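You operate a simulated robot arm through the tools that you are given. There is no shell and no other tool. Be economical: measure what you need, move in short steps, check, and stop when the job is done.

Carry out the task below with a simulated robot arm. There is one attempt and no reset: what you move stays moved.

TASK
Swap the yellow plate on the plate post for the green one.
Fine: lock the collar on it; the old plate goes on its peg.

Only the result counts: the job must be done as asked and must still hold three seconds after the hand-in. Knocking over, shifting, dropping, spilling or breaking anything else fails it.

THE ROBOT
A 7-joint arm with a two-finger parallel gripper, fixed in place. Base frame: the origin is at the foot of the arm, x ahead of it, y to its left, z up; the work surface is at about z = 0.854. Units: m, rad, N and s.
With the tool pointing down near the work surface it reaches from about 0.3 to 0.7 m from the base axis. Its first joint turns from -1.152 to 1.152 rad. Payload 1.57 kg.
Tool frame: the origin (TCP) lies between the finger pads and is the grasp point; the fingertips stand 0.03 m ahead of it; z points along the fingers, y is the line along which they close. The gripper opens to 0.11 m. The fingers are 0.024 m wide and 0.012 m thick; the gripper's body (0.048 by 0.112 m) begins 0.078 m behind the TCP.
Orientation is told as [roll, pitch, yaw] about the base's x, y, z axes, in that order, counted from this pose: with the fingers straight down and closing along the base's y, the tool's x points along the base's -x, its y along +y and its z along -z.

THE INTERFACE
- The arm moves only by the tool servo_tool. Its argument "motion" is text: rows parted by semicolons, each of 7 numbers parted by spaces: the turn, a rotation vector about the tool's x, y, z in rad, then the shift along the tool's x, y, z in m, then the closure, from 0 (fully open) to 1 (shut). In form: rx ry rz dx dy dz jaw; .... A call has 1 to 20 rows; each row is the pose to reach, as a shift and turn from the pose commanded when the call began, along the tool's axes at that moment. Rows are played at 5 a second. More than 0.05 m and 0.15 rad between two rows, or a gripper value outside its range, and nothing of the call is played. Where a pose cannot be reached the arm comes as near as it can. A force on the tool above 40 N (or 10 N above the force at the start of the call, whichever is more), or a blocked arm, ends the call early, and 0.2 s more pass. The fingers move at their own pace (about 0.108 m/s each) and stop on an object; they squeeze with about 42 N. The grip force told is the motor's: it shows also when the fingers shut on nothing. Time passes only in rows, and 0.2 s behind the last, so rows that repeat a pose let the fingers close. The reply holds the time, the measured pose of the TCP, the force on the tool along the base axes, the opening and the grip force, in the units named above and with some noise, with the torque about the TCP (base axes, N m) and any sound that the robot's microphone picked up.
- Cameras (640 x 400 px; columns grow to the right, rows downward): "scene" is fixed at [0.1575, -0.3977, 1.3976]; the picture's right is [0.73, -0.68, 0.00], its down [-0.46, -0.49, -0.74] and it looks along [0.50, 0.54, -0.68] (base axes); focal length 250 px, centre (320, 200). "wrist" rides on the gripper at [0.07, 0.016, -0.141] in the tool frame; the picture's right is [-0.23, 0.97, 0.00], its down [-0.86, -0.20, -0.48] and it looks along [-0.47, -0.11, 0.88] (tool axes); focal length 222 px, centre (320, 200). There is no depth. A picture from a camera that has moved, and an enlarged one, comes with that camera's place and axes in the base frame and with its lens. The place of the scene camera against the robot may be out by one fixed shift of up to 0.012 m in any direction.
- capture(camera): a new picture of that camera. It takes no simulated time.
- zoom(camera, box): a new picture of the part [left, top, right, bottom] of that camera's present view, enlarged. It takes no simulated time.
- hand_in(): hands the job in; it is judged then, once.

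Go step by step. Nothing tells you positions but the pictures and the camera data: compare them with the known pose of the tool, close in by small moves and look again before you grip or let go. The budget is 120 turns and 64 pictures, counting those below and the enlarged ones. Unless the task says otherwise, let go and move clear before handing in, and close with one line.

The tools are called after "Call:" by a JSON object that holds its "api" and its "payload". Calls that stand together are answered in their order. servo_tool: Moves the arm, as the interface text tells. Its arguments: {"type":"object","properties":{"motion":{"type":"string"}},"required":["motion"]} The other tools are called the same way: capture (camera) takes a picture; zoom (camera, box) takes an enlarged picture of a part of a camera's view; hand_in () hands the job in.

At the start:

```text
time: 0.0
tool_pos: [0.3682, -0.1098, 1.2218]
tcp_rot: [0.0, -0.001, 0.0]
force: [0.9, -0.6, 0.0]
wrist_torque: [-0.02, 0.0, 0.01]
gripper_width: 0.1101
finger_force: 0.0
```

scene: 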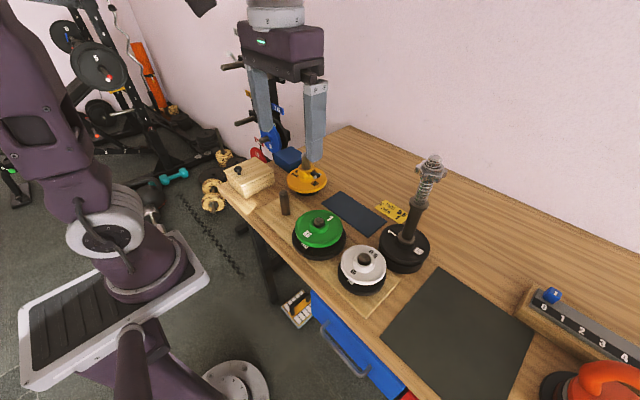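
wrist: 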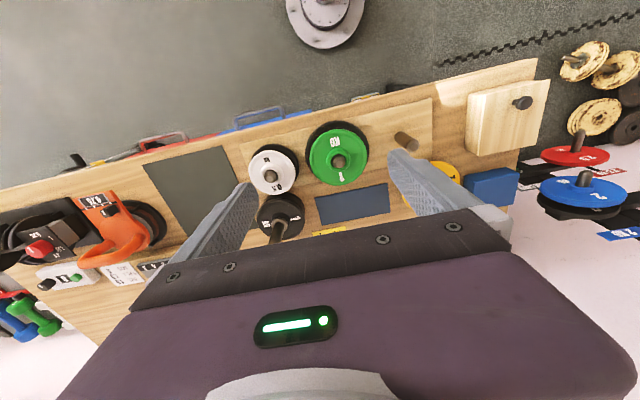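

I see a bench with a post (black base with spring collar), green and white plates on pegs, and an orange/yellow plate near a block. I'll zoom in to identify the parts.

Call:
{"api": "zoom", "payload": {"camera": "scene", "box": [210, 140, 450, 290]}}

Call:
{"api": "zoom", "payload": {"camera": "scene", "box": [360, 140, 480, 280]}}

Call:
{"api": "zoom", "payload": {"camera": "wrist", "box": [220, 70, 560, 250]}}

```text
2.67 times, centred on (330, 215) of scene
camera zoom: at [0.1575, -0.3977, 1.3976], right [0.73, -0.68, 0.0], down [-0.46, -0.49, -0.74], along [0.5, 0.54, -0.68], focal length 667 px, centre (293, 160)
```

zoom: 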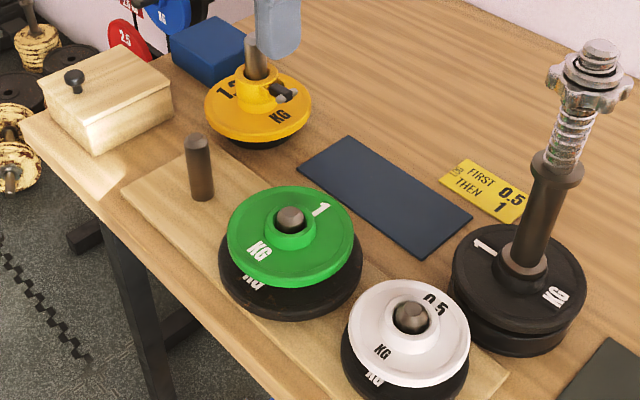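

```text
2.86 times, centred on (420, 210) of scene
camera zoom: at [0.1575, -0.3977, 1.3976], right [0.73, -0.68, 0.0], down [-0.46, -0.49, -0.74], along [0.5, 0.54, -0.68], focal length 714 px, centre (34, 171)
```

zoom: 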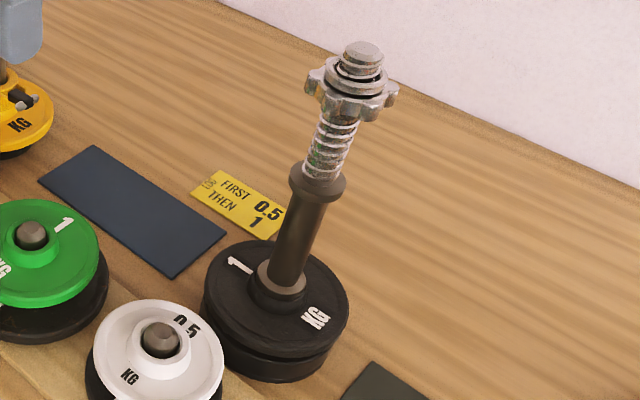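

```text
1.88 times, centred on (390, 160) of wrist
camera zoom: at [0.2994, -0.0946, 1.362], right [0.23, 0.97, 0.0], down [0.86, -0.2, 0.48], along [0.47, -0.11, -0.88], focal length 418 px, centre (188, 275)
```

zoom: 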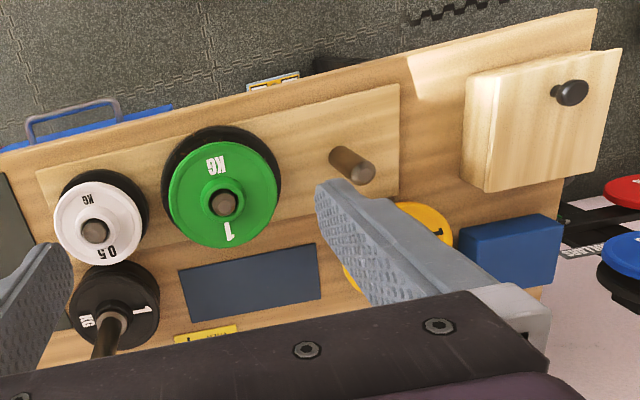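

The yellow plate sits on a post at the far left of the bench, around (0.56, 0.10), with something like a collar on it. The finger hides it, so I'll move the wrist camera nearer.

Call:
{"api": "servo_tool", "payload": {"motion": "0 0 0 -0.005 0.035 0.017 0; 0 0 0 -0.01 0.07 0.033 0; 0 0 0 -0.016 0.105 0.05 0; 0 0 0 -0.021 0.14 0.067 0; 0 0 0 -0.027 0.175 0.083 0; 0 0 0 -0.032 0.21 0.1 0; 0 0 0 -0.032 0.21 0.1 0"}}

Call:
{"api": "capture", "payload": {"camera": "wrist"}}

Call:
{"api": "zoom", "payload": {"camera": "scene", "box": [260, 140, 360, 260]}}

```text
time: 1.6
tool_pos: [0.3992, 0.1009, 1.1208]
tcp_rot: [0.0, 0.0, 0.0]
force: [-0.2, 0.3, 0.0]
wrist_torque: [0.02, -0.01, -0.01]
gripper_width: 0.11
finger_force: 0.1
```

```text
58 pictures are left
camera wrist: at [0.3307, 0.1158, 1.2625], right [0.23, 0.97, 0.0], down [0.85, -0.2, 0.48], along [0.47, -0.11, -0.88], focal length 222 px, centre (320, 200)
```

wrist: 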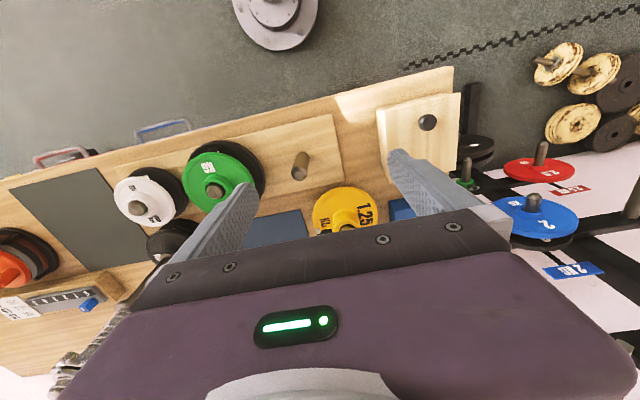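

```text
3.33 times, centred on (310, 200) of scene
camera zoom: at [0.1575, -0.3977, 1.3976], right [0.73, -0.68, 0.0], down [-0.46, -0.49, -0.74], along [0.5, 0.54, -0.68], focal length 833 px, centre (353, 200)
```

zoom: 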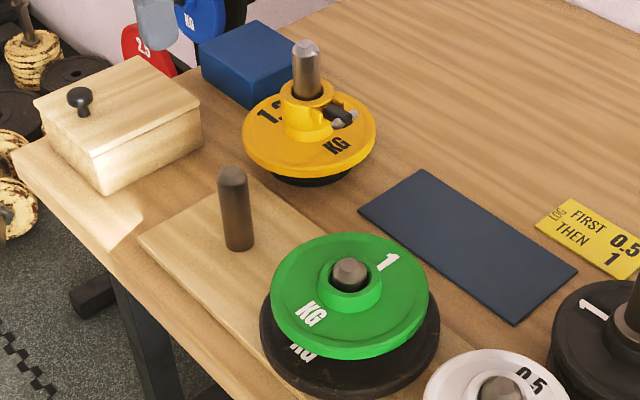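

Call:
{"api": "zoom", "payload": {"camera": "scene", "box": [284, 148, 332, 200]}}

Call:
{"api": "zoom", "payload": {"camera": "wrist", "box": [300, 170, 400, 240]}}

Call:
{"api": "zoom", "payload": {"camera": "scene", "box": [500, 260, 640, 400]}}

```text
7.69 times, centred on (308, 174) of scene
camera zoom: at [0.1575, -0.3977, 1.3976], right [0.73, -0.68, 0.0], down [-0.46, -0.49, -0.74], along [0.5, 0.54, -0.68], focal length 1923 px, centre (412, 400)
```

zoom: 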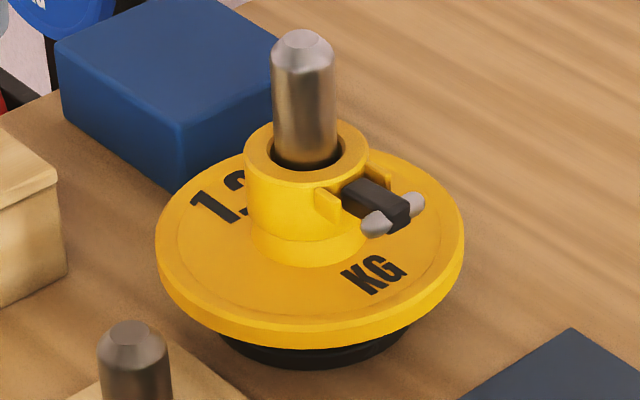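

```text
5.71 times, centred on (350, 205) of wrist
camera zoom: at [0.3307, 0.1158, 1.2625], right [0.23, 0.97, 0.0], down [0.85, -0.2, 0.48], along [0.47, -0.11, -0.88], focal length 1269 px, centre (149, 171)
```

zoom: 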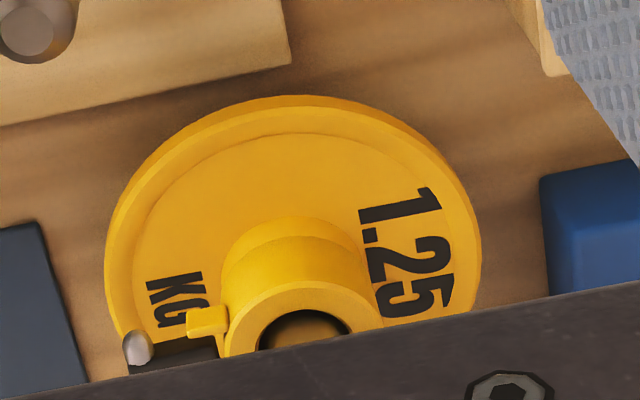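

```text
2.86 times, centred on (570, 330) of scene
camera zoom: at [0.1575, -0.3977, 1.3976], right [0.73, -0.68, 0.0], down [-0.46, -0.49, -0.74], along [0.5, 0.54, -0.68], focal length 714 px, centre (-394, -171)
```

zoom: 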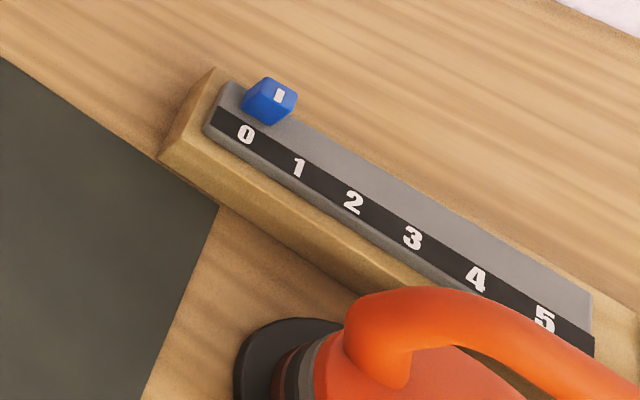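

The post is around (0.58, 0.11). A yellow ring collar with a lever sits on the 1.25 kg plate. I'll move the wrist camera above it to see the lever.

Call:
{"api": "servo_tool", "payload": {"motion": "0 0 0 -0.04 0.003 0.02 0; 0 0 0 -0.08 0.006 0.04 0; 0 0 0 -0.12 0.009 0.06 0; 0 0 0 -0.13 0.009 0.06 0; 0 0 0 -0.13 0.009 0.06 0"}}

Call:
{"api": "capture", "payload": {"camera": "wrist"}}

Call:
{"api": "zoom", "payload": {"camera": "wrist", "box": [240, 120, 400, 220]}}

```text
time: 2.8
tool_pos: [0.5319, 0.1087, 1.062]
tcp_rot: [0.001, 0.0, 0.0]
force: [-0.8, 0.1, -0.6]
wrist_torque: [0.01, -0.02, 0.03]
gripper_width: 0.11
finger_force: 0.0
```

```text
53 pictures are left
camera wrist: at [0.4626, 0.1244, 1.2028], right [0.23, 0.97, 0.0], down [0.86, -0.2, 0.48], along [0.47, -0.11, -0.88], focal length 222 px, centre (320, 200)
```

wrist: 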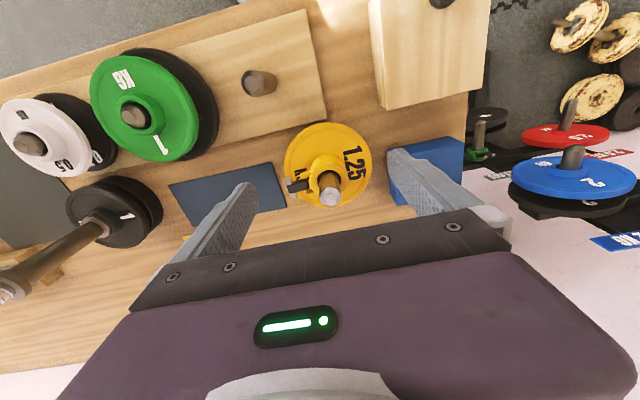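

```text
4.00 times, centred on (320, 170) of wrist
camera zoom: at [0.4626, 0.1244, 1.2028], right [0.23, 0.97, 0.0], down [0.86, -0.2, 0.48], along [0.47, -0.11, -0.88], focal length 888 px, centre (320, 320)
```

zoom: 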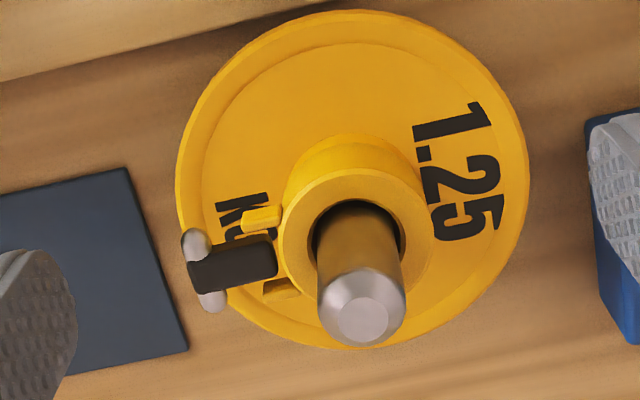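

The collar's black lever sticks out toward -y, with a small silver crossbar at its end. I'll tilt the hand to see the lever from the side.

Call:
{"api": "servo_tool", "payload": {"motion": "0 -0.13 0 0.02 0 0.01 0; 0 -0.26 0 0.04 0 0.02 0; 0 -0.39 0 0.06 0 0.03 0; 0 -0.52 0 0.07 0 0.04 0; 0 -0.65 0 0.08 0 0.05 0; 0 -0.78 0 0.08 0 0.06 0; 0 -0.78 0 0.08 0 0.06 0"}}

Call:
{"api": "capture", "payload": {"camera": "wrist"}}

```text
time: 4.4
tool_pos: [0.4501, 0.1092, 1.0011]
tcp_rot: [-0.004, -0.779, 0.002]
force: [-0.2, -1.3, -0.6]
wrist_torque: [0.0, 0.03, 0.0]
gripper_width: 0.1099
finger_force: 0.0
out of reach, approached as far as the arm can: row 4, 5
```

```text
51 pictures are left
camera wrist: at [0.302, 0.1238, 1.0516], right [0.16, 0.97, 0.16], down [0.27, -0.2, 0.94], along [0.95, -0.11, -0.3], focal length 222 px, centre (320, 200)
```

wrist: 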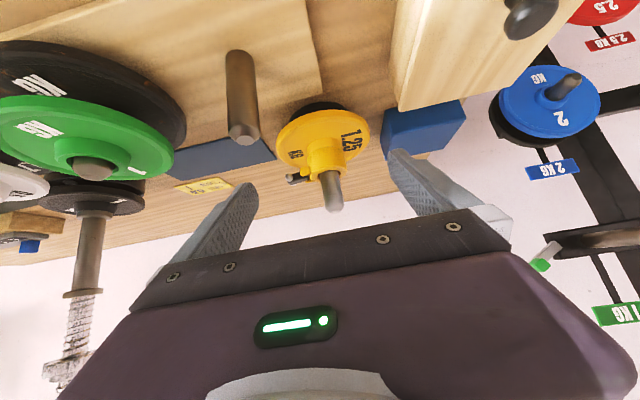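

Call:
{"api": "zoom", "payload": {"camera": "wrist", "box": [260, 90, 388, 220]}}

Call:
{"api": "zoom", "payload": {"camera": "wrist", "box": [280, 130, 350, 200]}}

```text
3.08 times, centred on (324, 155) of wrist
camera zoom: at [0.302, 0.1238, 1.0516], right [0.16, 0.97, 0.16], down [0.27, -0.2, 0.94], along [0.95, -0.11, -0.3], focal length 684 px, centre (308, 338)
```

zoom: 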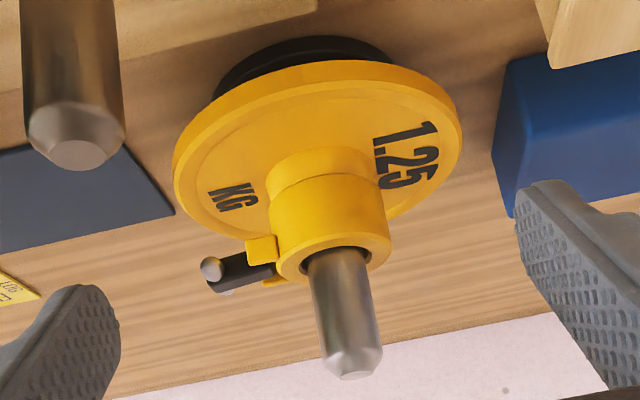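

```text
5.71 times, centred on (315, 165) of wrist
camera zoom: at [0.302, 0.1238, 1.0516], right [0.16, 0.97, 0.16], down [0.27, -0.2, 0.94], along [0.95, -0.11, -0.3], focal length 1269 px, centre (349, 400)
```

zoom: 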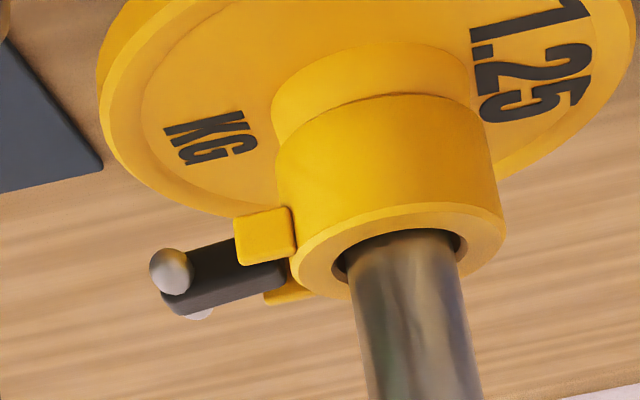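

The lever is horizontal, its crossbar near (0.582, 0.057, 0.926), and the collar's top centre is at (0.582, 0.110, 0.930). I'll straighten the hand and then turn it 90° so it can close along x, with the camera on the lever side.

Call:
{"api": "servo_tool", "payload": {"motion": "0 0.13 0 -0.007 0 -0.007 0; 0 0.26 0 -0.014 0 -0.014 0; 0 0.39 0 -0.021 0 -0.021 0; 0 0.52 0 -0.028 0 -0.028 0; 0 0.65 0 -0.035 0 -0.035 0; 0 0.779 0 -0.042 0 -0.042 0; 0 0.779 0 -0.042 0 -0.042 0"}}

Call:
{"api": "servo_tool", "payload": {"motion": "0 0 -0.14 -0.01 -0.01 0 0; 0 0 -0.28 -0.02 -0.02 0 0; 0 0 -0.42 -0.03 -0.03 0 0; 0 0 -0.56 -0.04 -0.04 0 0; 0 0 -0.7 -0.05 -0.05 0 0; 0 0 -0.84 -0.06 -0.06 0 0; 0 0 -0.98 -0.07 -0.07 0 0; 0 0 -1.12 -0.09 -0.08 0 0; 0 0 -1.26 -0.11 -0.08 0 0; 0 0 -1.4 -0.12 -0.08 0 0; 0 0 -1.5 -0.13 -0.08 0 0; 0 0 -1.571 -0.132 -0.08 0 0; 0 0 -1.571 -0.132 -0.08 0 0"}}

Call:
{"api": "capture", "payload": {"camera": "wrist"}}

```text
time: 6.0
tool_pos: [0.4511, 0.1088, 1.0611]
tcp_rot: [0.001, -0.001, 0.0]
force: [0.5, -0.7, -0.6]
wrist_torque: [0.0, 0.01, -0.01]
gripper_width: 0.11
finger_force: 0.1
out of reach, approached as far as the arm can: row 2, 3, 4
```

```text
time: 8.8
tool_pos: [0.3801, 0.1078, 1.0293]
tcp_rot: [-0.002, 0.001, 1.572]
force: [-0.4, -0.7, 1.1]
wrist_torque: [0.02, 0.01, 0.0]
gripper_width: 0.1101
finger_force: 0.1
out of reach, approached as far as the arm can: row 7, 8, 9, 10, 11, 12, 13
```

```text
48 pictures are left
camera wrist: at [0.3646, 0.037, 1.1683], right [-0.97, 0.23, 0.0], down [0.2, 0.86, 0.48], along [0.11, 0.47, -0.88], focal length 222 px, centre (320, 200)
```

wrist: 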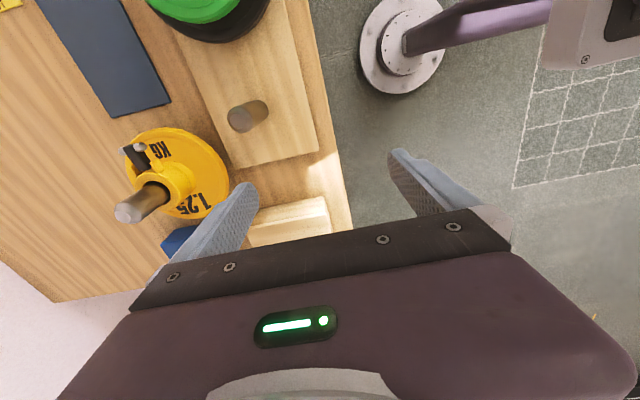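

The arm stopped short with this wrist turn. I'll see whether it converges when the target is simply held.

Call:
{"api": "servo_tool", "payload": {"motion": "0 0 0 0 0 0 0; 0 0 0 0 0 0 0; 0 0 0 0 0 0 0"}}

```text
time: 9.6
tool_pos: [0.3802, 0.107, 1.0283]
tcp_rot: [-0.003, -0.001, 1.57]
force: [-0.7, 0.4, -0.5]
wrist_torque: [-0.01, 0.02, 0.0]
gripper_width: 0.1099
finger_force: 0.1
```

Call:
{"api": "servo_tool", "payload": {"motion": "0 0 0 0.02 -0.02 -0.03 0; 0 0 0 0.04 -0.04 -0.03 0; 0 0 0 0.06 -0.07 -0.03 0; 0 0 0 0.06 -0.07 -0.03 0"}}

```text
time: 10.6
tool_pos: [0.37, 0.0855, 1.0457]
tcp_rot: [-0.001, 0.0, 1.568]
force: [-0.4, -0.4, -0.2]
wrist_torque: [0.01, 0.0, 0.0]
gripper_width: 0.11
finger_force: 0.0
out of reach, approached as far as the arm can: row 1, 2, 3, 4
```

That direction hits a joint limit. I'll turn the wrist the other way.

Call:
{"api": "servo_tool", "payload": {"motion": "0 0 0.14 0 0 0 0; 0 0 0.28 0 0 0 0; 0 0 0.42 0 0 0 0; 0 0 0.56 0 0 0 0; 0 0 0.7 0 0 0 0; 0 0 0.84 0 0 0 0; 0 0 0.98 0 0 0 0; 0 0 1.12 0 0 0 0; 0 0 1.26 0 0 0 0; 0 0 1.4 0 0 0 0; 0 0 1.54 0 0 0 0; 0 0 1.57 0 0 0 0; 0 0 1.57 0 0 0 0"}}

Call:
{"api": "servo_tool", "payload": {"motion": "0 0 0.14 -0.02 0 0 0; 0 0 0.28 -0.04 0 0 0; 0 0 0.42 -0.06 0 0 0; 0 0 0.56 -0.08 0 0 0; 0 0 0.7 -0.1 0 0 0; 0 0 0.84 -0.12 0 0 0; 0 0 0.98 -0.14 0 0 0; 0 0 1.12 -0.16 0 0 0; 0 0 1.26 -0.18 0 0 0; 0 0 1.4 -0.2 0 0 0; 0 0 1.54 -0.21 0 0 0; 0 0 1.57 -0.21 0 0 0; 0 0 1.57 -0.21 0 0 0"}}

```text
time: 13.4
tool_pos: [0.3708, 0.0864, 1.046]
tcp_rot: [0.0, -0.001, 0.002]
force: [-0.2, 0.4, 0.2]
wrist_torque: [0.0, -0.02, 0.02]
gripper_width: 0.11
finger_force: 0.1
```

```text
time: 16.2
tool_pos: [0.5794, 0.0866, 1.047]
tcp_rot: [0.001, -0.001, -1.571]
force: [0.4, 0.5, -0.6]
wrist_torque: [0.03, 0.01, -0.03]
gripper_width: 0.1097
finger_force: 0.1
```

That works. Now I'm moving over the crossbar and partly down, then checking.

Call:
{"api": "servo_tool", "payload": {"motion": "0 0 0 -0.03 0.003 0 0; 0 0 0 -0.03 0.003 0.04 0; 0 0 0 -0.03 0.003 0.075 0; 0 0 0 -0.03 0.003 0.075 0"}}

Call:
{"api": "capture", "payload": {"camera": "wrist"}}

Call:
{"api": "zoom", "payload": {"camera": "scene", "box": [260, 120, 360, 200]}}

```text
time: 17.2
tool_pos: [0.5854, 0.0546, 0.9721]
tcp_rot: [0.001, -0.001, -1.57]
force: [0.7, -0.7, -0.6]
wrist_torque: [-0.01, 0.0, -0.01]
gripper_width: 0.1098
finger_force: 0.0
```

```text
47 pictures are left
camera wrist: at [0.6024, 0.125, 1.112], right [0.97, -0.23, 0.0], down [-0.2, -0.86, 0.48], along [-0.11, -0.47, -0.88], focal length 222 px, centre (320, 200)
```

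wrist: 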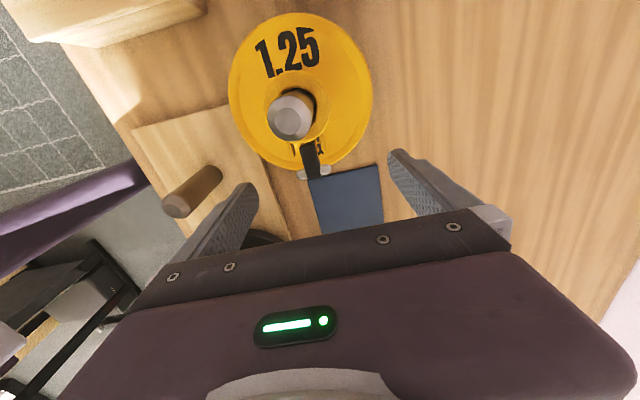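

```text
5.00 times, centred on (310, 160) of scene
camera zoom: at [0.1575, -0.3977, 1.3976], right [0.73, -0.68, 0.0], down [-0.46, -0.49, -0.74], along [0.5, 0.54, -0.68], focal length 1250 px, centre (370, 400)
```

zoom: 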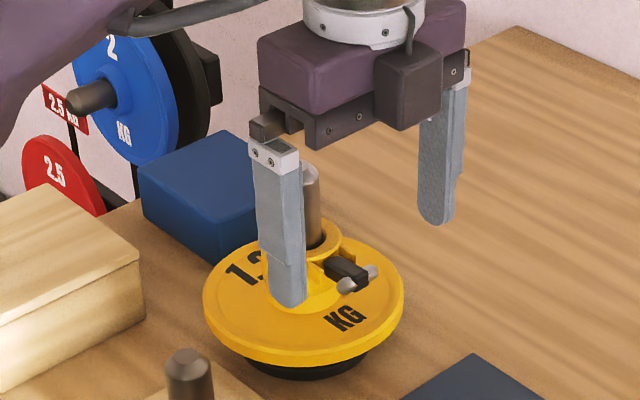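

The crossbar centre triangulates to (0.581, 0.056, 0.926), which agrees with the earlier estimate. I'm descending and closing on its ends.

Call:
{"api": "servo_tool", "payload": {"motion": "0 0 0 0.0015 -0.004 0.02 0; 0 0 0 0.0015 -0.004 0.04 0; 0 0 0 0.0015 -0.004 0.04 0.3; 0 0 0 0.0015 -0.004 0.04 0.6; 0 0 0 0.0015 -0.004 0.04 0.6"}}

Call:
{"api": "zoom", "payload": {"camera": "wrist", "box": [220, 70, 420, 250]}}

Call:
{"api": "zoom", "payload": {"camera": "scene", "box": [260, 120, 360, 200]}}

```text
time: 18.4
tool_pos: [0.5822, 0.0585, 0.9321]
tcp_rot: [0.003, 0.001, -1.569]
force: [-0.6, 0.0, -0.2]
wrist_torque: [-0.02, 0.01, 0.02]
gripper_width: 0.0435
finger_force: 0.1
```

```text
2.22 times, centred on (320, 160) of wrist
camera zoom: at [0.5984, 0.1269, 1.0719], right [0.97, -0.23, 0.0], down [-0.2, -0.86, 0.48], along [-0.11, -0.47, -0.88], focal length 494 px, centre (320, 289)
```

zoom: 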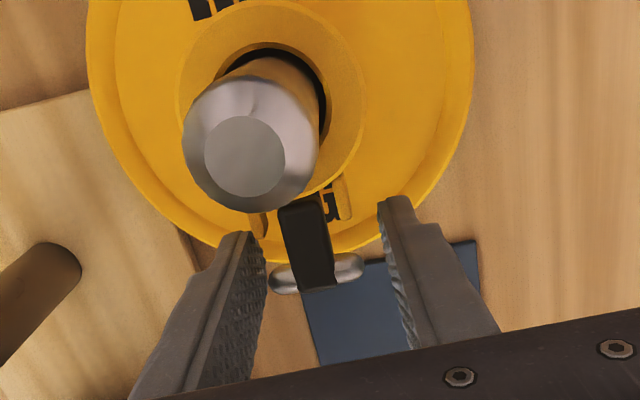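

```text
5.00 times, centred on (310, 160) of scene
camera zoom: at [0.1575, -0.3977, 1.3976], right [0.73, -0.68, 0.0], down [-0.46, -0.49, -0.74], along [0.5, 0.54, -0.68], focal length 1250 px, centre (370, 400)
```

zoom: 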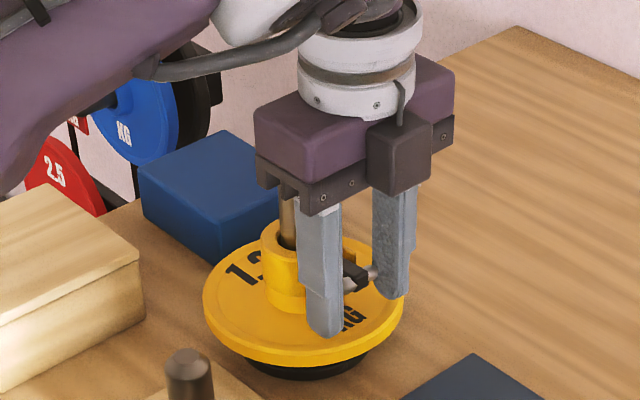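

Well placed; a slight shift toward the crossbar, then closing.

Call:
{"api": "servo_tool", "payload": {"motion": "0 0 0 -0.003 -0.002 0 0.6; 0 0 0 -0.003 -0.002 0 0.8; 0 0 0 -0.003 -0.002 0 0.9; 0 0 0 -0.003 -0.002 0 0.9"}}

```text
time: 19.4
tool_pos: [0.5795, 0.0543, 0.9308]
tcp_rot: [0.002, 0.0, -1.569]
force: [-0.1, 0.0, -0.6]
wrist_torque: [0.02, -0.05, -0.04]
gripper_width: 0.03
finger_force: 39.0
```

Gripped on the crossbar (0.030 wide). Now a small upward test pull.

Call:
{"api": "servo_tool", "payload": {"motion": "0 0 0 0 0 -0.003 0.9; 0 0 0 0.001 0 -0.006 0.9; 0 0 0 0.001 0 -0.006 0.9"}}

```text
time: 20.2
tool_pos: [0.5795, 0.0559, 0.937]
tcp_rot: [0.002, 0.0, -1.568]
force: [0.3, -0.2, -0.1]
wrist_torque: [0.01, 0.01, -0.01]
gripper_width: 0.0302
finger_force: 39.1
```

Call:
{"api": "zoom", "payload": {"camera": "scene", "box": [280, 140, 350, 196]}}

Call:
{"api": "zoom", "payload": {"camera": "wrist", "box": [220, 70, 420, 250]}}

```text
7.14 times, centred on (315, 168) of scene
camera zoom: at [0.1575, -0.3977, 1.3976], right [0.73, -0.68, 0.0], down [-0.46, -0.49, -0.74], along [0.5, 0.54, -0.68], focal length 1786 px, centre (356, 429)
```

zoom: 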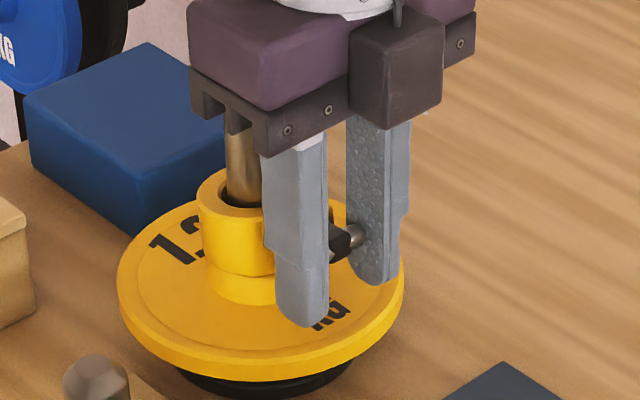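

```text
2.22 times, centred on (320, 160) of wrist
camera zoom: at [0.596, 0.1249, 1.0777], right [0.97, -0.23, 0.0], down [-0.2, -0.86, 0.48], along [-0.11, -0.47, -0.88], focal length 494 px, centre (320, 289)
```

zoom: 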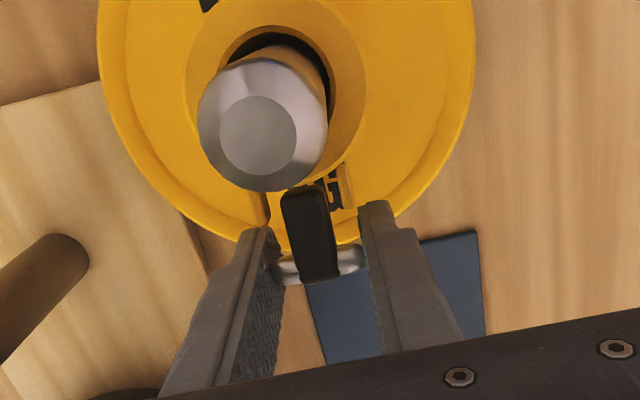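

The lever turns upward freely while the collar stays put. I'll regrip nearer the fingertips so the tips clear the ring, then follow the arc up.

Call:
{"api": "servo_tool", "payload": {"motion": "0 0 0 0 0 0 0.6; 0 0 0 0 0 0 0.6; 0 0 0 0 0 -0.009 0.6; 0 0 0 0 0 -0.018 0.6; 0 0 0 0 0 -0.018 0.9; 0 0 0 0 0 -0.018 0.9; 0 0 0 0 0 -0.018 0.9"}}

Call:
{"api": "servo_tool", "payload": {"motion": "0 0 0 0.001 0 -0.003 0.9; 0 0 0 0.0023 0 -0.0065 0.9; 0 0 0 0.0045 0 -0.01 0.9; 0 0 0 0.0079 0 -0.013 0.9; 0 0 0 0.0115 0 -0.0155 0.9; 0 0 0 0.0155 0 -0.0175 0.9; 0 0 0 0.0155 0 -0.0175 0.9"}}

Call:
{"api": "zoom", "payload": {"camera": "scene", "box": [280, 140, 350, 196]}}

```text
time: 21.8
tool_pos: [0.578, 0.0555, 0.9557]
tcp_rot: [0.003, 0.0, -1.57]
force: [0.6, 0.6, 0.0]
wrist_torque: [0.01, -0.01, 0.01]
gripper_width: 0.03
finger_force: 39.5
```

```text
time: 23.4
tool_pos: [0.5778, 0.0719, 0.9725]
tcp_rot: [-0.001, 0.0, -1.566]
force: [0.8, -1.2, -11.8]
wrist_torque: [-0.26, 0.04, 0.02]
gripper_width: 0.0302
finger_force: 39.2
```

```text
7.14 times, centred on (315, 168) of scene
camera zoom: at [0.1577, -0.3977, 1.3976], right [0.73, -0.68, 0.0], down [-0.46, -0.49, -0.74], along [0.5, 0.54, -0.68], focal length 1786 px, centre (356, 429)
```

zoom: 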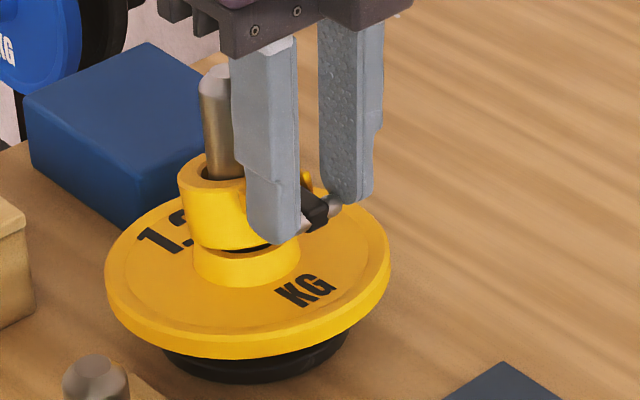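

The lever stopped turning at about 30–40° and the stand seems to be tilting, so I'm backing off that last part of the motion now.

Call:
{"api": "servo_tool", "payload": {"motion": "0 0 0 -0.004 0 0.002 0.9; 0 0 0 -0.0076 0 0.0045 0.9; 0 0 0 -0.011 0 0.0075 0.9; 0 0 0 -0.0132 0 0.011 0.9; 0 0 0 -0.0132 0 0.011 0.9"}}

Call:
{"api": "zoom", "payload": {"camera": "scene", "box": [280, 140, 350, 196]}}

```text
time: 24.6
tool_pos: [0.5783, 0.0606, 0.9617]
tcp_rot: [0.001, 0.001, -1.568]
force: [1.1, 10.8, -0.7]
wrist_torque: [-0.27, -0.06, -0.01]
gripper_width: 0.0302
finger_force: 39.5
```

```text
7.14 times, centred on (315, 168) of scene
camera zoom: at [0.1575, -0.3974, 1.3977], right [0.73, -0.68, 0.0], down [-0.46, -0.49, -0.74], along [0.5, 0.54, -0.68], focal length 1786 px, centre (356, 429)
```

zoom: 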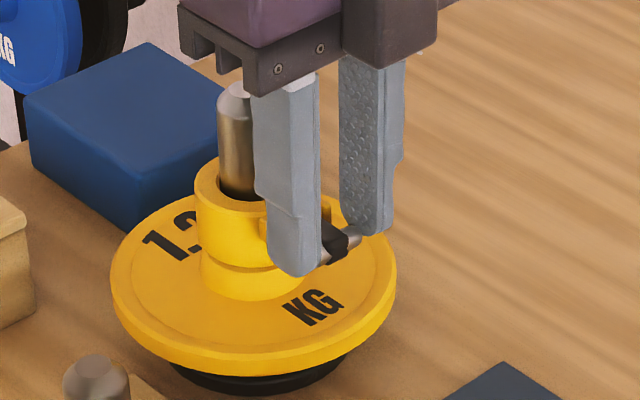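

Call:
{"api": "servo_tool", "payload": {"motion": "0 0 0 -0.0 0 0 0.75; 0 0 0 0 0 0 0.5; 0 0 0 0 0 -0.02 0.5; 0 0 0 0 0 -0.04 0.5; 0 0 0 0 0 -0.07 0.5; 0 0 0 0.0 0 -0.1 0.5; 0 0 0 0 0 -0.1 0.5"}}

Call:
{"api": "zoom", "payload": {"camera": "scene", "box": [284, 148, 332, 200]}}

Call:
{"api": "zoom", "payload": {"camera": "wrist", "box": [220, 80, 380, 200]}}

```text
time: 26.2
tool_pos: [0.5782, 0.0584, 1.0615]
tcp_rot: [0.001, 0.0, -1.57]
force: [-1.5, 0.1, 1.0]
wrist_torque: [-0.01, 0.02, -0.02]
gripper_width: 0.0551
finger_force: 0.1
```

```text
7.69 times, centred on (308, 174) of scene
camera zoom: at [0.1575, -0.3977, 1.3976], right [0.73, -0.68, 0.0], down [-0.46, -0.49, -0.74], along [0.5, 0.54, -0.68], focal length 1923 px, centre (412, 400)
```

zoom: 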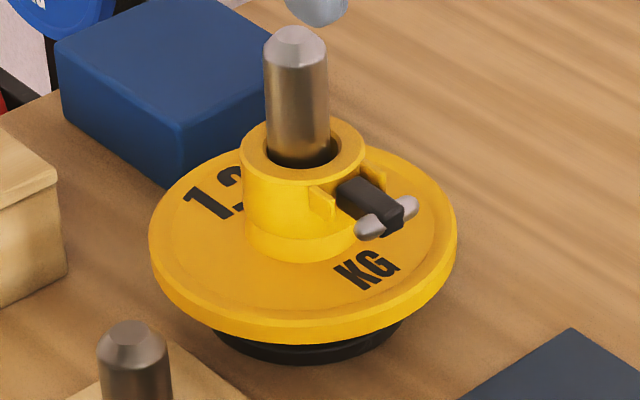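

```text
3.33 times, centred on (300, 140) of wrist
camera zoom: at [0.5954, 0.127, 1.2027], right [0.97, -0.23, 0.0], down [-0.2, -0.86, 0.48], along [-0.11, -0.47, -0.88], focal length 740 px, centre (387, 400)
```

zoom: 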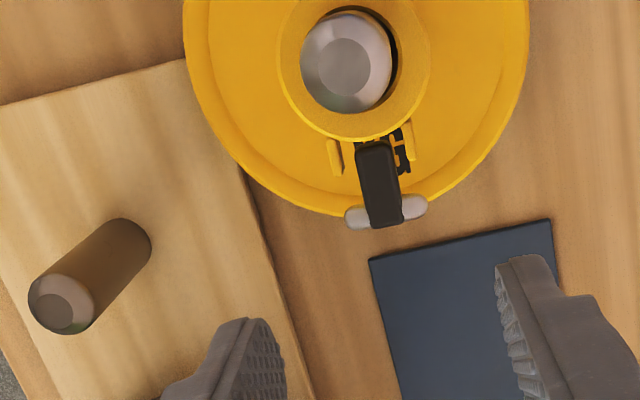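

The lever hinges with friction, and the stand slid about 4 mm in +y because my arc was slightly off. I'll grip the collar ring itself and do a gentle lift test to see whether it's locked now.

Call:
{"api": "servo_tool", "payload": {"motion": "0 0 0 0.02 0.001 0 0.1; 0 0 0 0.04 0.002 0 0.1; 0 0 0 0.0535 0.002 0 0.1; 0 0 0 0.0535 0.002 0.04 0.1; 0 0 0 0.0535 0.002 0.08 0.1; 0 0 0 0.0535 0.002 0.12 0.1; 0 0 0 0.0535 0.002 0.124 0.1; 0 0 0 0.0535 0.002 0.124 0.3"}}

Call:
{"api": "zoom", "payload": {"camera": "wrist", "box": [200, 50, 440, 250]}}

Call:
{"api": "zoom", "payload": {"camera": "scene", "box": [270, 130, 350, 196]}}

```text
time: 28.0
tool_pos: [0.5804, 0.1127, 0.9369]
tcp_rot: [0.002, 0.002, -1.57]
force: [-0.2, -0.2, 1.3]
wrist_torque: [0.03, -0.03, 0.0]
gripper_width: 0.0769
finger_force: 0.1
```

```text
2.00 times, centred on (320, 150) of wrist
camera zoom: at [0.5981, 0.1819, 1.078], right [0.97, -0.23, 0.0], down [-0.2, -0.86, 0.48], along [-0.11, -0.47, -0.88], focal length 444 px, centre (320, 300)
```

zoom: 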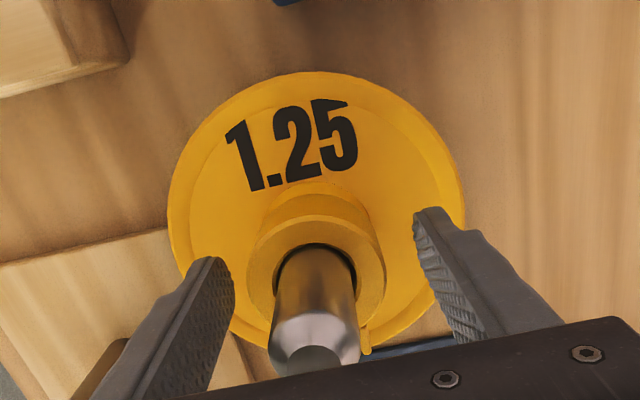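

```text
6.06 times, centred on (310, 163) of scene
camera zoom: at [0.1575, -0.3977, 1.3976], right [0.73, -0.68, 0.0], down [-0.46, -0.49, -0.74], along [0.5, 0.54, -0.68], focal length 1515 px, centre (381, 424)
```

zoom: 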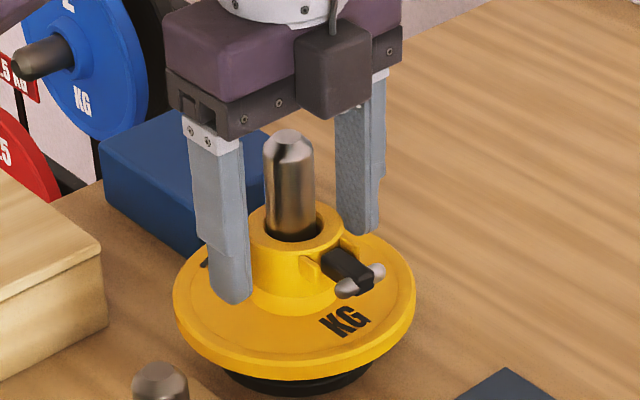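

Centred on the ring at about (0.582, 0.112). Closing and lifting just 3 mm.

Call:
{"api": "servo_tool", "payload": {"motion": "0 0 0 0 0.001 0 0.5; 0 0 0 0 0.001 0 0.7; 0 0 0 0 0.001 0 0.7; 0 0 0 0 0.001 0 0.7; 0 0 0 0 0.001 -0.0015 0.7; 0 0 0 0 0.001 -0.003 0.7; 0 0 0 0 0.001 -0.003 0.7"}}

Call:
{"api": "zoom", "payload": {"camera": "scene", "box": [270, 130, 350, 196]}}

```text
time: 29.6
tool_pos: [0.5805, 0.1128, 0.9414]
tcp_rot: [0.002, 0.001, -1.57]
force: [-1.2, 2.2, -1.6]
wrist_torque: [0.08, 0.08, 0.06]
gripper_width: 0.0506
finger_force: 42.2
```

```text
6.06 times, centred on (310, 163) of scene
camera zoom: at [0.1575, -0.3977, 1.3976], right [0.73, -0.68, 0.0], down [-0.46, -0.49, -0.74], along [0.5, 0.54, -0.68], focal length 1515 px, centre (381, 424)
```

zoom: 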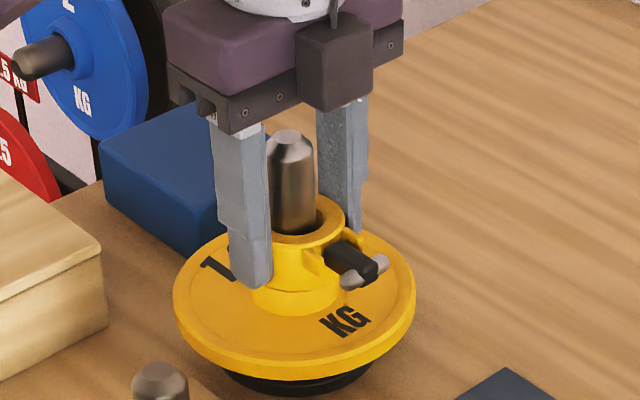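

The collar lifts freely, so it's unlocked as it stands. I'll take it off and set it on the navy mat near (0.59, -0.08).

Call:
{"api": "servo_tool", "payload": {"motion": "0 0 0 0 0 -0.02 0.7; 0 0 0 0 0 -0.04 0.7; 0 0 0 0 0 -0.06 0.7; 0 0 0 0 0 -0.08 0.7; 0 0 0 0 0 -0.105 0.7; 0 0 0 0 0 -0.105 0.7"}}

Call:
{"api": "capture", "payload": {"camera": "scene"}}

```text
time: 31.0
tool_pos: [0.5811, 0.1113, 1.0464]
tcp_rot: [0.0, -0.002, -1.568]
force: [0.6, -0.2, -0.7]
wrist_torque: [0.01, -0.03, 0.01]
gripper_width: 0.0506
finger_force: 42.5
```

```text
34 pictures are left
```

scene: 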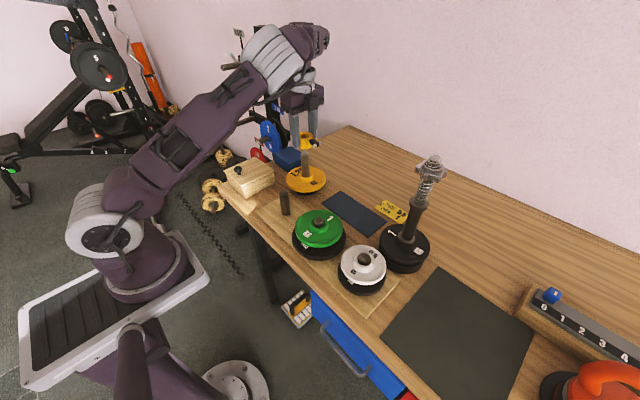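

Call:
{"api": "servo_tool", "payload": {"motion": "0 0 0 -0.04 0.002 0 0.7; 0 0 0 -0.08 0.004 0 0.7; 0 0 0 -0.12 0.006 0 0.7; 0 0 0 -0.16 0.008 0 0.7; 0 0 0 -0.191 0.009 0 0.7; 0 0 0 -0.191 0.009 0.04 0.7; 0 0 0 -0.191 0.009 0.08 0.7; 0 0 0 -0.191 0.009 0.12 0.7; 0 0 0 -0.191 0.009 0.135 0.7; 0 0 0 -0.191 0.009 0.135 0.7"}}

Call:
{"api": "zoom", "payload": {"camera": "scene", "box": [300, 140, 420, 240]}}

```text
time: 33.2
tool_pos: [0.5904, -0.0782, 0.9117]
tcp_rot: [0.002, -0.001, -1.568]
force: [0.8, 0.9, -0.7]
wrist_torque: [0.04, 0.0, 0.01]
gripper_width: 0.0506
finger_force: 42.0
```

```text
4.00 times, centred on (360, 190) of scene
camera zoom: at [0.1575, -0.3977, 1.3976], right [0.73, -0.68, 0.0], down [-0.46, -0.49, -0.74], along [0.5, 0.54, -0.68], focal length 1000 px, centre (160, 240)
```

zoom: 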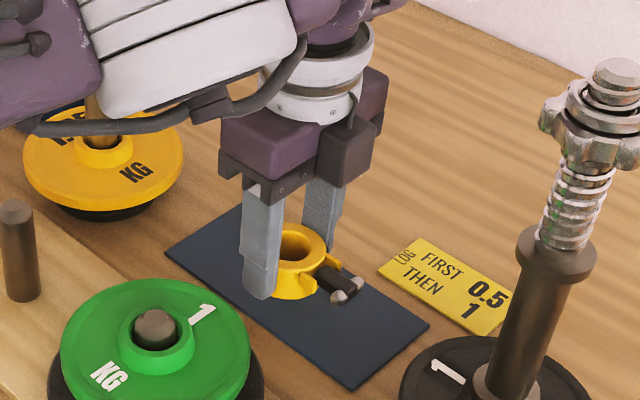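

Above the mat centre. I'm lowering in fine steps until it touches.

Call:
{"api": "servo_tool", "payload": {"motion": "0 0 0 0 0 0.008 0.7; 0 0 0 0 0 0.014 0.7; 0 0 0 0 0 0.016 0.7; 0 0 0 0 0 0.018 0.7; 0 0 0 0 0 0.0195 0.7; 0 0 0 0 0 0.0195 0.7"}}

```text
time: 34.6
tool_pos: [0.5903, -0.0793, 0.8913]
tcp_rot: [0.003, 0.001, -1.569]
force: [0.3, 0.1, -0.7]
wrist_torque: [0.0, -0.02, 0.02]
gripper_width: 0.0504
finger_force: 41.9
```

Call:
{"api": "servo_tool", "payload": {"motion": "0 0 0 0 0 0.0015 0.7; 0 0 0 0 0 0.003 0.7; 0 0 0 0 0 0.003 0.7"}}

Call:
{"api": "zoom", "payload": {"camera": "scene", "box": [330, 180, 380, 230]}}

```text
time: 35.4
tool_pos: [0.5923, -0.0774, 0.8875]
tcp_rot: [0.002, 0.0, -1.568]
force: [0.2, 0.2, -2.4]
wrist_torque: [0.0, -0.01, -0.04]
gripper_width: 0.0507
finger_force: 42.2
```

```text
8.00 times, centred on (355, 205) of scene
camera zoom: at [0.1575, -0.3977, 1.3976], right [0.73, -0.68, 0.0], down [-0.46, -0.49, -0.74], along [0.5, 0.54, -0.68], focal length 2000 px, centre (40, 160)
```

zoom: 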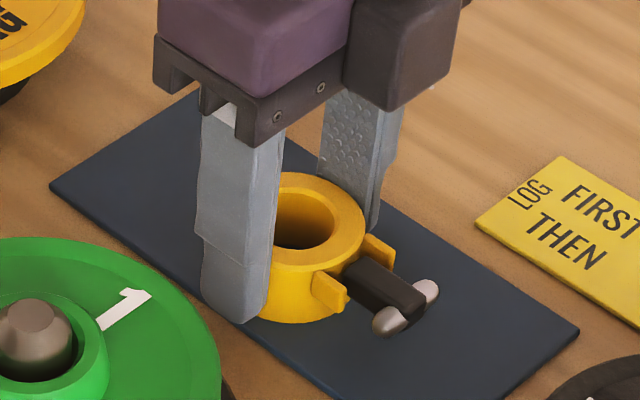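

Essentially seated. I'll release, rise, and go back over the yellow plate.

Call:
{"api": "servo_tool", "payload": {"motion": "0 0 0 0 0 0 0.65; 0 0 0 0 0 0 0.5; 0 0 0 0 0 -0.03 0.4; 0 0 0 0 0 -0.07 0.2; 0 0 0 0 0 -0.11 0; 0 0 0 0 0 -0.16 0; 0 0 0 0 0 -0.19 0"}}

Call:
{"api": "capture", "payload": {"camera": "wrist"}}

```text
time: 37.0
tool_pos: [0.5902, -0.0783, 1.079]
tcp_rot: [0.001, 0.0, -1.568]
force: [0.7, -0.3, 0.4]
wrist_torque: [0.01, 0.0, 0.0]
gripper_width: 0.1102
finger_force: 0.1
```

```text
31 pictures are left
camera wrist: at [0.6076, -0.0096, 1.2197], right [0.97, -0.22, 0.0], down [-0.2, -0.86, 0.48], along [-0.11, -0.47, -0.88], focal length 222 px, centre (320, 200)
```

wrist: 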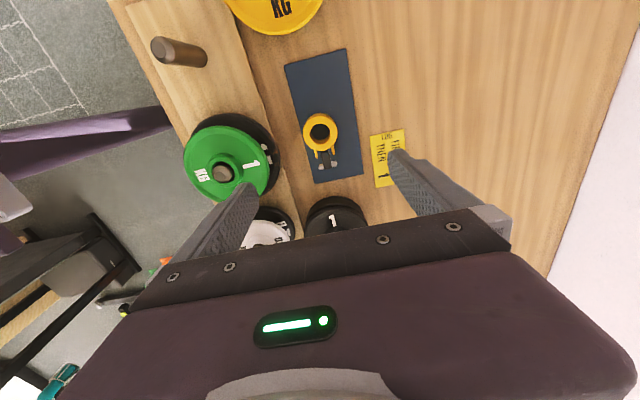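

The collar stands on the mat. The empty peg is near (0.46, 0.05) with its top about 0.95, and the green plate is near (0.45, -0.09). Next I'll grip the yellow plate by its hub.

Call:
{"api": "servo_tool", "payload": {"motion": "0 0 0 0.04 -0.002 0 0; 0 0 0 0.08 -0.004 0 0; 0 0 0 0.12 -0.006 0 0; 0 0 0 0.16 -0.008 0 0; 0 0 0 0.191 -0.0095 0 0; 0 0 0 0.191 -0.0095 0.04 0; 0 0 0 0.191 -0.0095 0.08 0; 0 0 0 0.191 -0.0095 0.12 0; 0 0 0 0.191 -0.0095 0.15 0.3; 0 0 0 0.191 -0.0095 0.15 0.3"}}

Call:
{"api": "zoom", "payload": {"camera": "wrist", "box": [200, 50, 440, 250]}}

Call:
{"api": "zoom", "payload": {"camera": "scene", "box": [275, 140, 335, 196]}}

```text
time: 39.2
tool_pos: [0.5802, 0.1124, 0.9286]
tcp_rot: [0.002, 0.001, -1.571]
force: [-0.6, 0.7, -0.8]
wrist_torque: [0.02, 0.0, 0.01]
gripper_width: 0.0769
finger_force: 0.1
```

```text
2.00 times, centred on (320, 150) of wrist
camera zoom: at [0.5972, 0.1808, 1.0689], right [0.97, -0.23, 0.0], down [-0.2, -0.86, 0.48], along [-0.11, -0.47, -0.88], focal length 444 px, centre (320, 300)
```

zoom: 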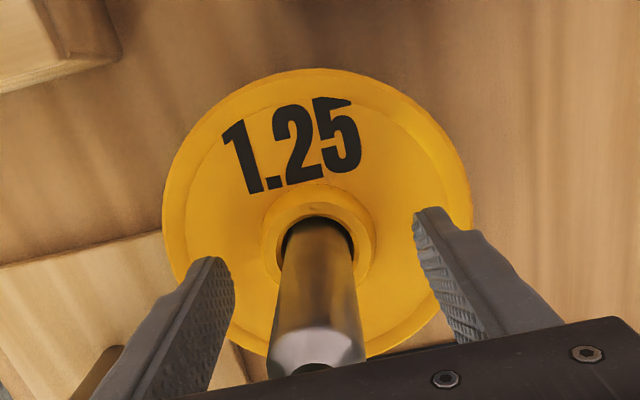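

```text
7.14 times, centred on (305, 168) of scene
camera zoom: at [0.1575, -0.3977, 1.3976], right [0.73, -0.68, 0.0], down [-0.46, -0.49, -0.74], along [0.5, 0.54, -0.68], focal length 1786 px, centre (427, 429)
```

zoom: 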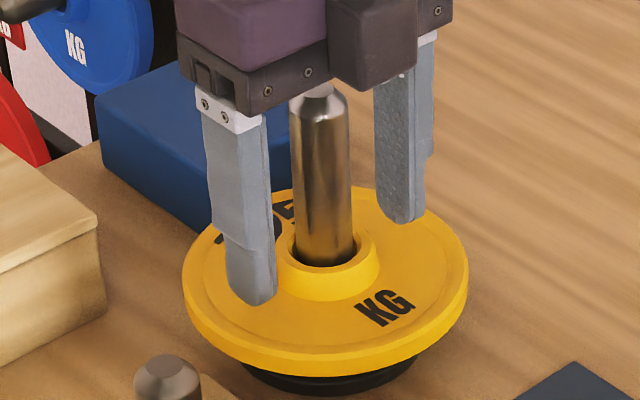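

The hub is about 0.045 wide and 14 mm tall. I'll lower the tips to just above the plate face and close.

Call:
{"api": "servo_tool", "payload": {"motion": "0 0 0 0 0.001 0.004 0.35; 0 0 0 0 0.001 0.007 0.4; 0 0 0 0 0.001 0.009 0.4; 0 0 0 0 0.001 0.009 0.4"}}

Call:
{"api": "zoom", "payload": {"camera": "scene", "box": [275, 140, 335, 196]}}

```text
time: 40.1
tool_pos: [0.5827, 0.112, 0.9233]
tcp_rot: [0.003, 0.0, -1.57]
force: [-0.8, -1.9, 7.4]
wrist_torque: [-0.05, 0.35, 0.09]
gripper_width: 0.0674
finger_force: 0.5
stopped in row 4: the force on the tool passed its limit at 43 N (the readings are from after the stop); the commanded pose is now the measured one
```

```text
7.14 times, centred on (305, 168) of scene
camera zoom: at [0.1573, -0.3978, 1.3976], right [0.73, -0.68, 0.0], down [-0.46, -0.49, -0.74], along [0.5, 0.54, -0.68], focal length 1786 px, centre (427, 429)
```

zoom: 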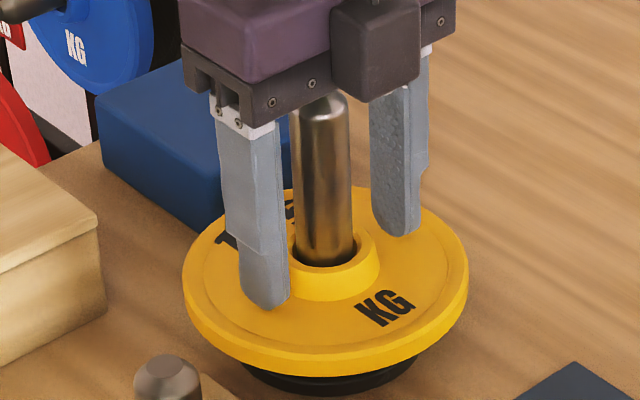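

Touched the plate face with tips at about 0.893. I'll back up 1.5 mm and close on the hub.

Call:
{"api": "servo_tool", "payload": {"motion": "0 0 0 0 -0.001 -0.001 0.4; 0 0 0 0 -0.001 -0.0015 0.55; 0 0 0 0 -0.001 -0.0015 0.8; 0 0 0 0 -0.001 -0.0015 0.8; 0 0 0 0 -0.001 -0.0015 0.8; 0 0 0 0 -0.001 -0.0015 0.8"}}

Call:
{"api": "servo_tool", "payload": {"motion": "0 0 0 0 0 -0.003 0.8; 0 0 0 0 0 -0.006 0.8; 0 0 0 0 0 -0.01 0.8; 0 0 0 0 0 -0.01 0.8"}}

Call:
{"api": "zoom", "payload": {"camera": "scene", "box": [275, 140, 335, 196]}}

```text
time: 41.5
tool_pos: [0.5814, 0.112, 0.9238]
tcp_rot: [0.003, 0.001, -1.571]
force: [-2.9, 0.5, 0.4]
wrist_torque: [-0.02, 0.27, -0.04]
gripper_width: 0.0458
finger_force: 41.7
```

```text
time: 42.5
tool_pos: [0.5805, 0.1112, 0.9331]
tcp_rot: [0.004, 0.0, -1.572]
force: [-0.8, 0.0, -12.1]
wrist_torque: [-0.02, 0.0, -0.04]
gripper_width: 0.0457
finger_force: 41.9
```

```text
7.14 times, centred on (305, 168) of scene
camera zoom: at [0.1577, -0.3977, 1.3976], right [0.73, -0.68, 0.0], down [-0.46, -0.49, -0.74], along [0.5, 0.54, -0.68], focal length 1786 px, centre (427, 429)
```

zoom: 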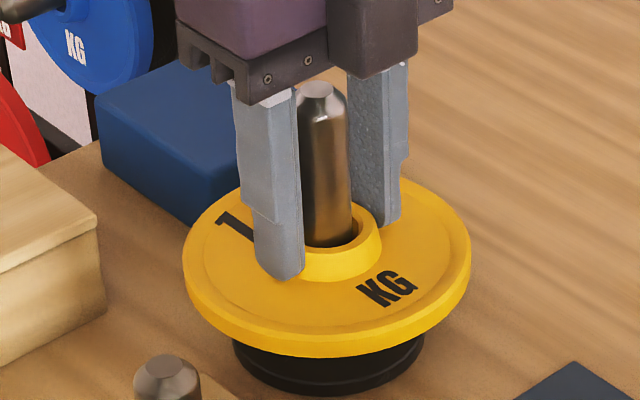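

The yellow plate is lifted (12 N) and the post base stayed. I'll raise it clear and move to where the wrist camera can see the empty peg beside the plate.

Call:
{"api": "servo_tool", "payload": {"motion": "0 0 0 0 0 -0.02 0.8; 0 0 0 0 0 -0.04 0.8; 0 0 0 0 0 -0.065 0.8; 0 0 0 0 0 -0.09 0.8; 0 0 0 0 0 -0.117 0.8; 0 0 0 -0.02 -0.02 -0.117 0.8; 0 0 0 -0.045 -0.045 -0.117 0.8; 0 0 0 -0.07 -0.07 -0.117 0.8; 0 0 0 -0.095 -0.095 -0.117 0.8; 0 0 0 -0.12 -0.115 -0.117 0.8; 0 0 0 -0.141 -0.129 -0.117 0.8; 0 0 0 -0.141 -0.129 -0.117 0.8"}}

Call:
{"api": "capture", "payload": {"camera": "wrist"}}

```text
time: 45.1
tool_pos: [0.4521, -0.0289, 1.0502]
tcp_rot: [0.003, -0.001, -1.569]
force: [0.2, -1.0, -13.6]
wrist_torque: [0.0, -0.03, 0.02]
gripper_width: 0.0453
finger_force: 42.4
```

```text
26 pictures are left
camera wrist: at [0.4685, 0.039, 1.1904], right [0.97, -0.23, 0.0], down [-0.2, -0.86, 0.48], along [-0.11, -0.47, -0.88], focal length 222 px, centre (320, 200)
```

wrist: 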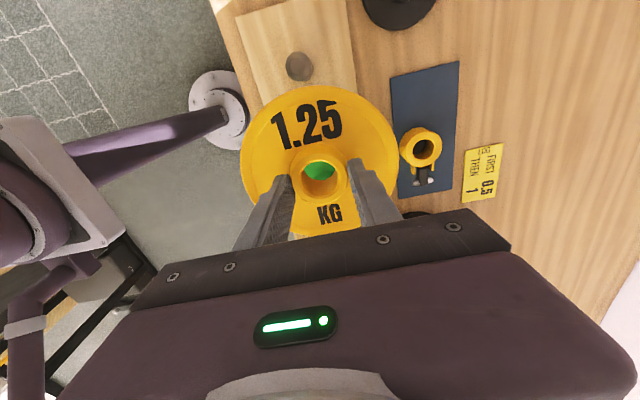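

The peg is seen nearly end-on, at about (0.451, 0.0545). I'll zoom to measure the hub offset in the grip and the peg precisely.

Call:
{"api": "zoom", "payload": {"camera": "wrist", "box": [240, 30, 400, 240]}}

```text
1.90 times, centred on (320, 135) of wrist
camera zoom: at [0.4685, 0.039, 1.1904], right [0.97, -0.23, 0.0], down [-0.2, -0.86, 0.48], along [-0.11, -0.47, -0.88], focal length 423 px, centre (320, 324)
```

zoom: 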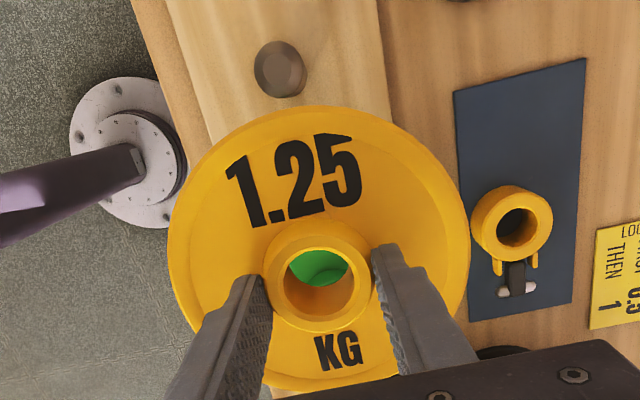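

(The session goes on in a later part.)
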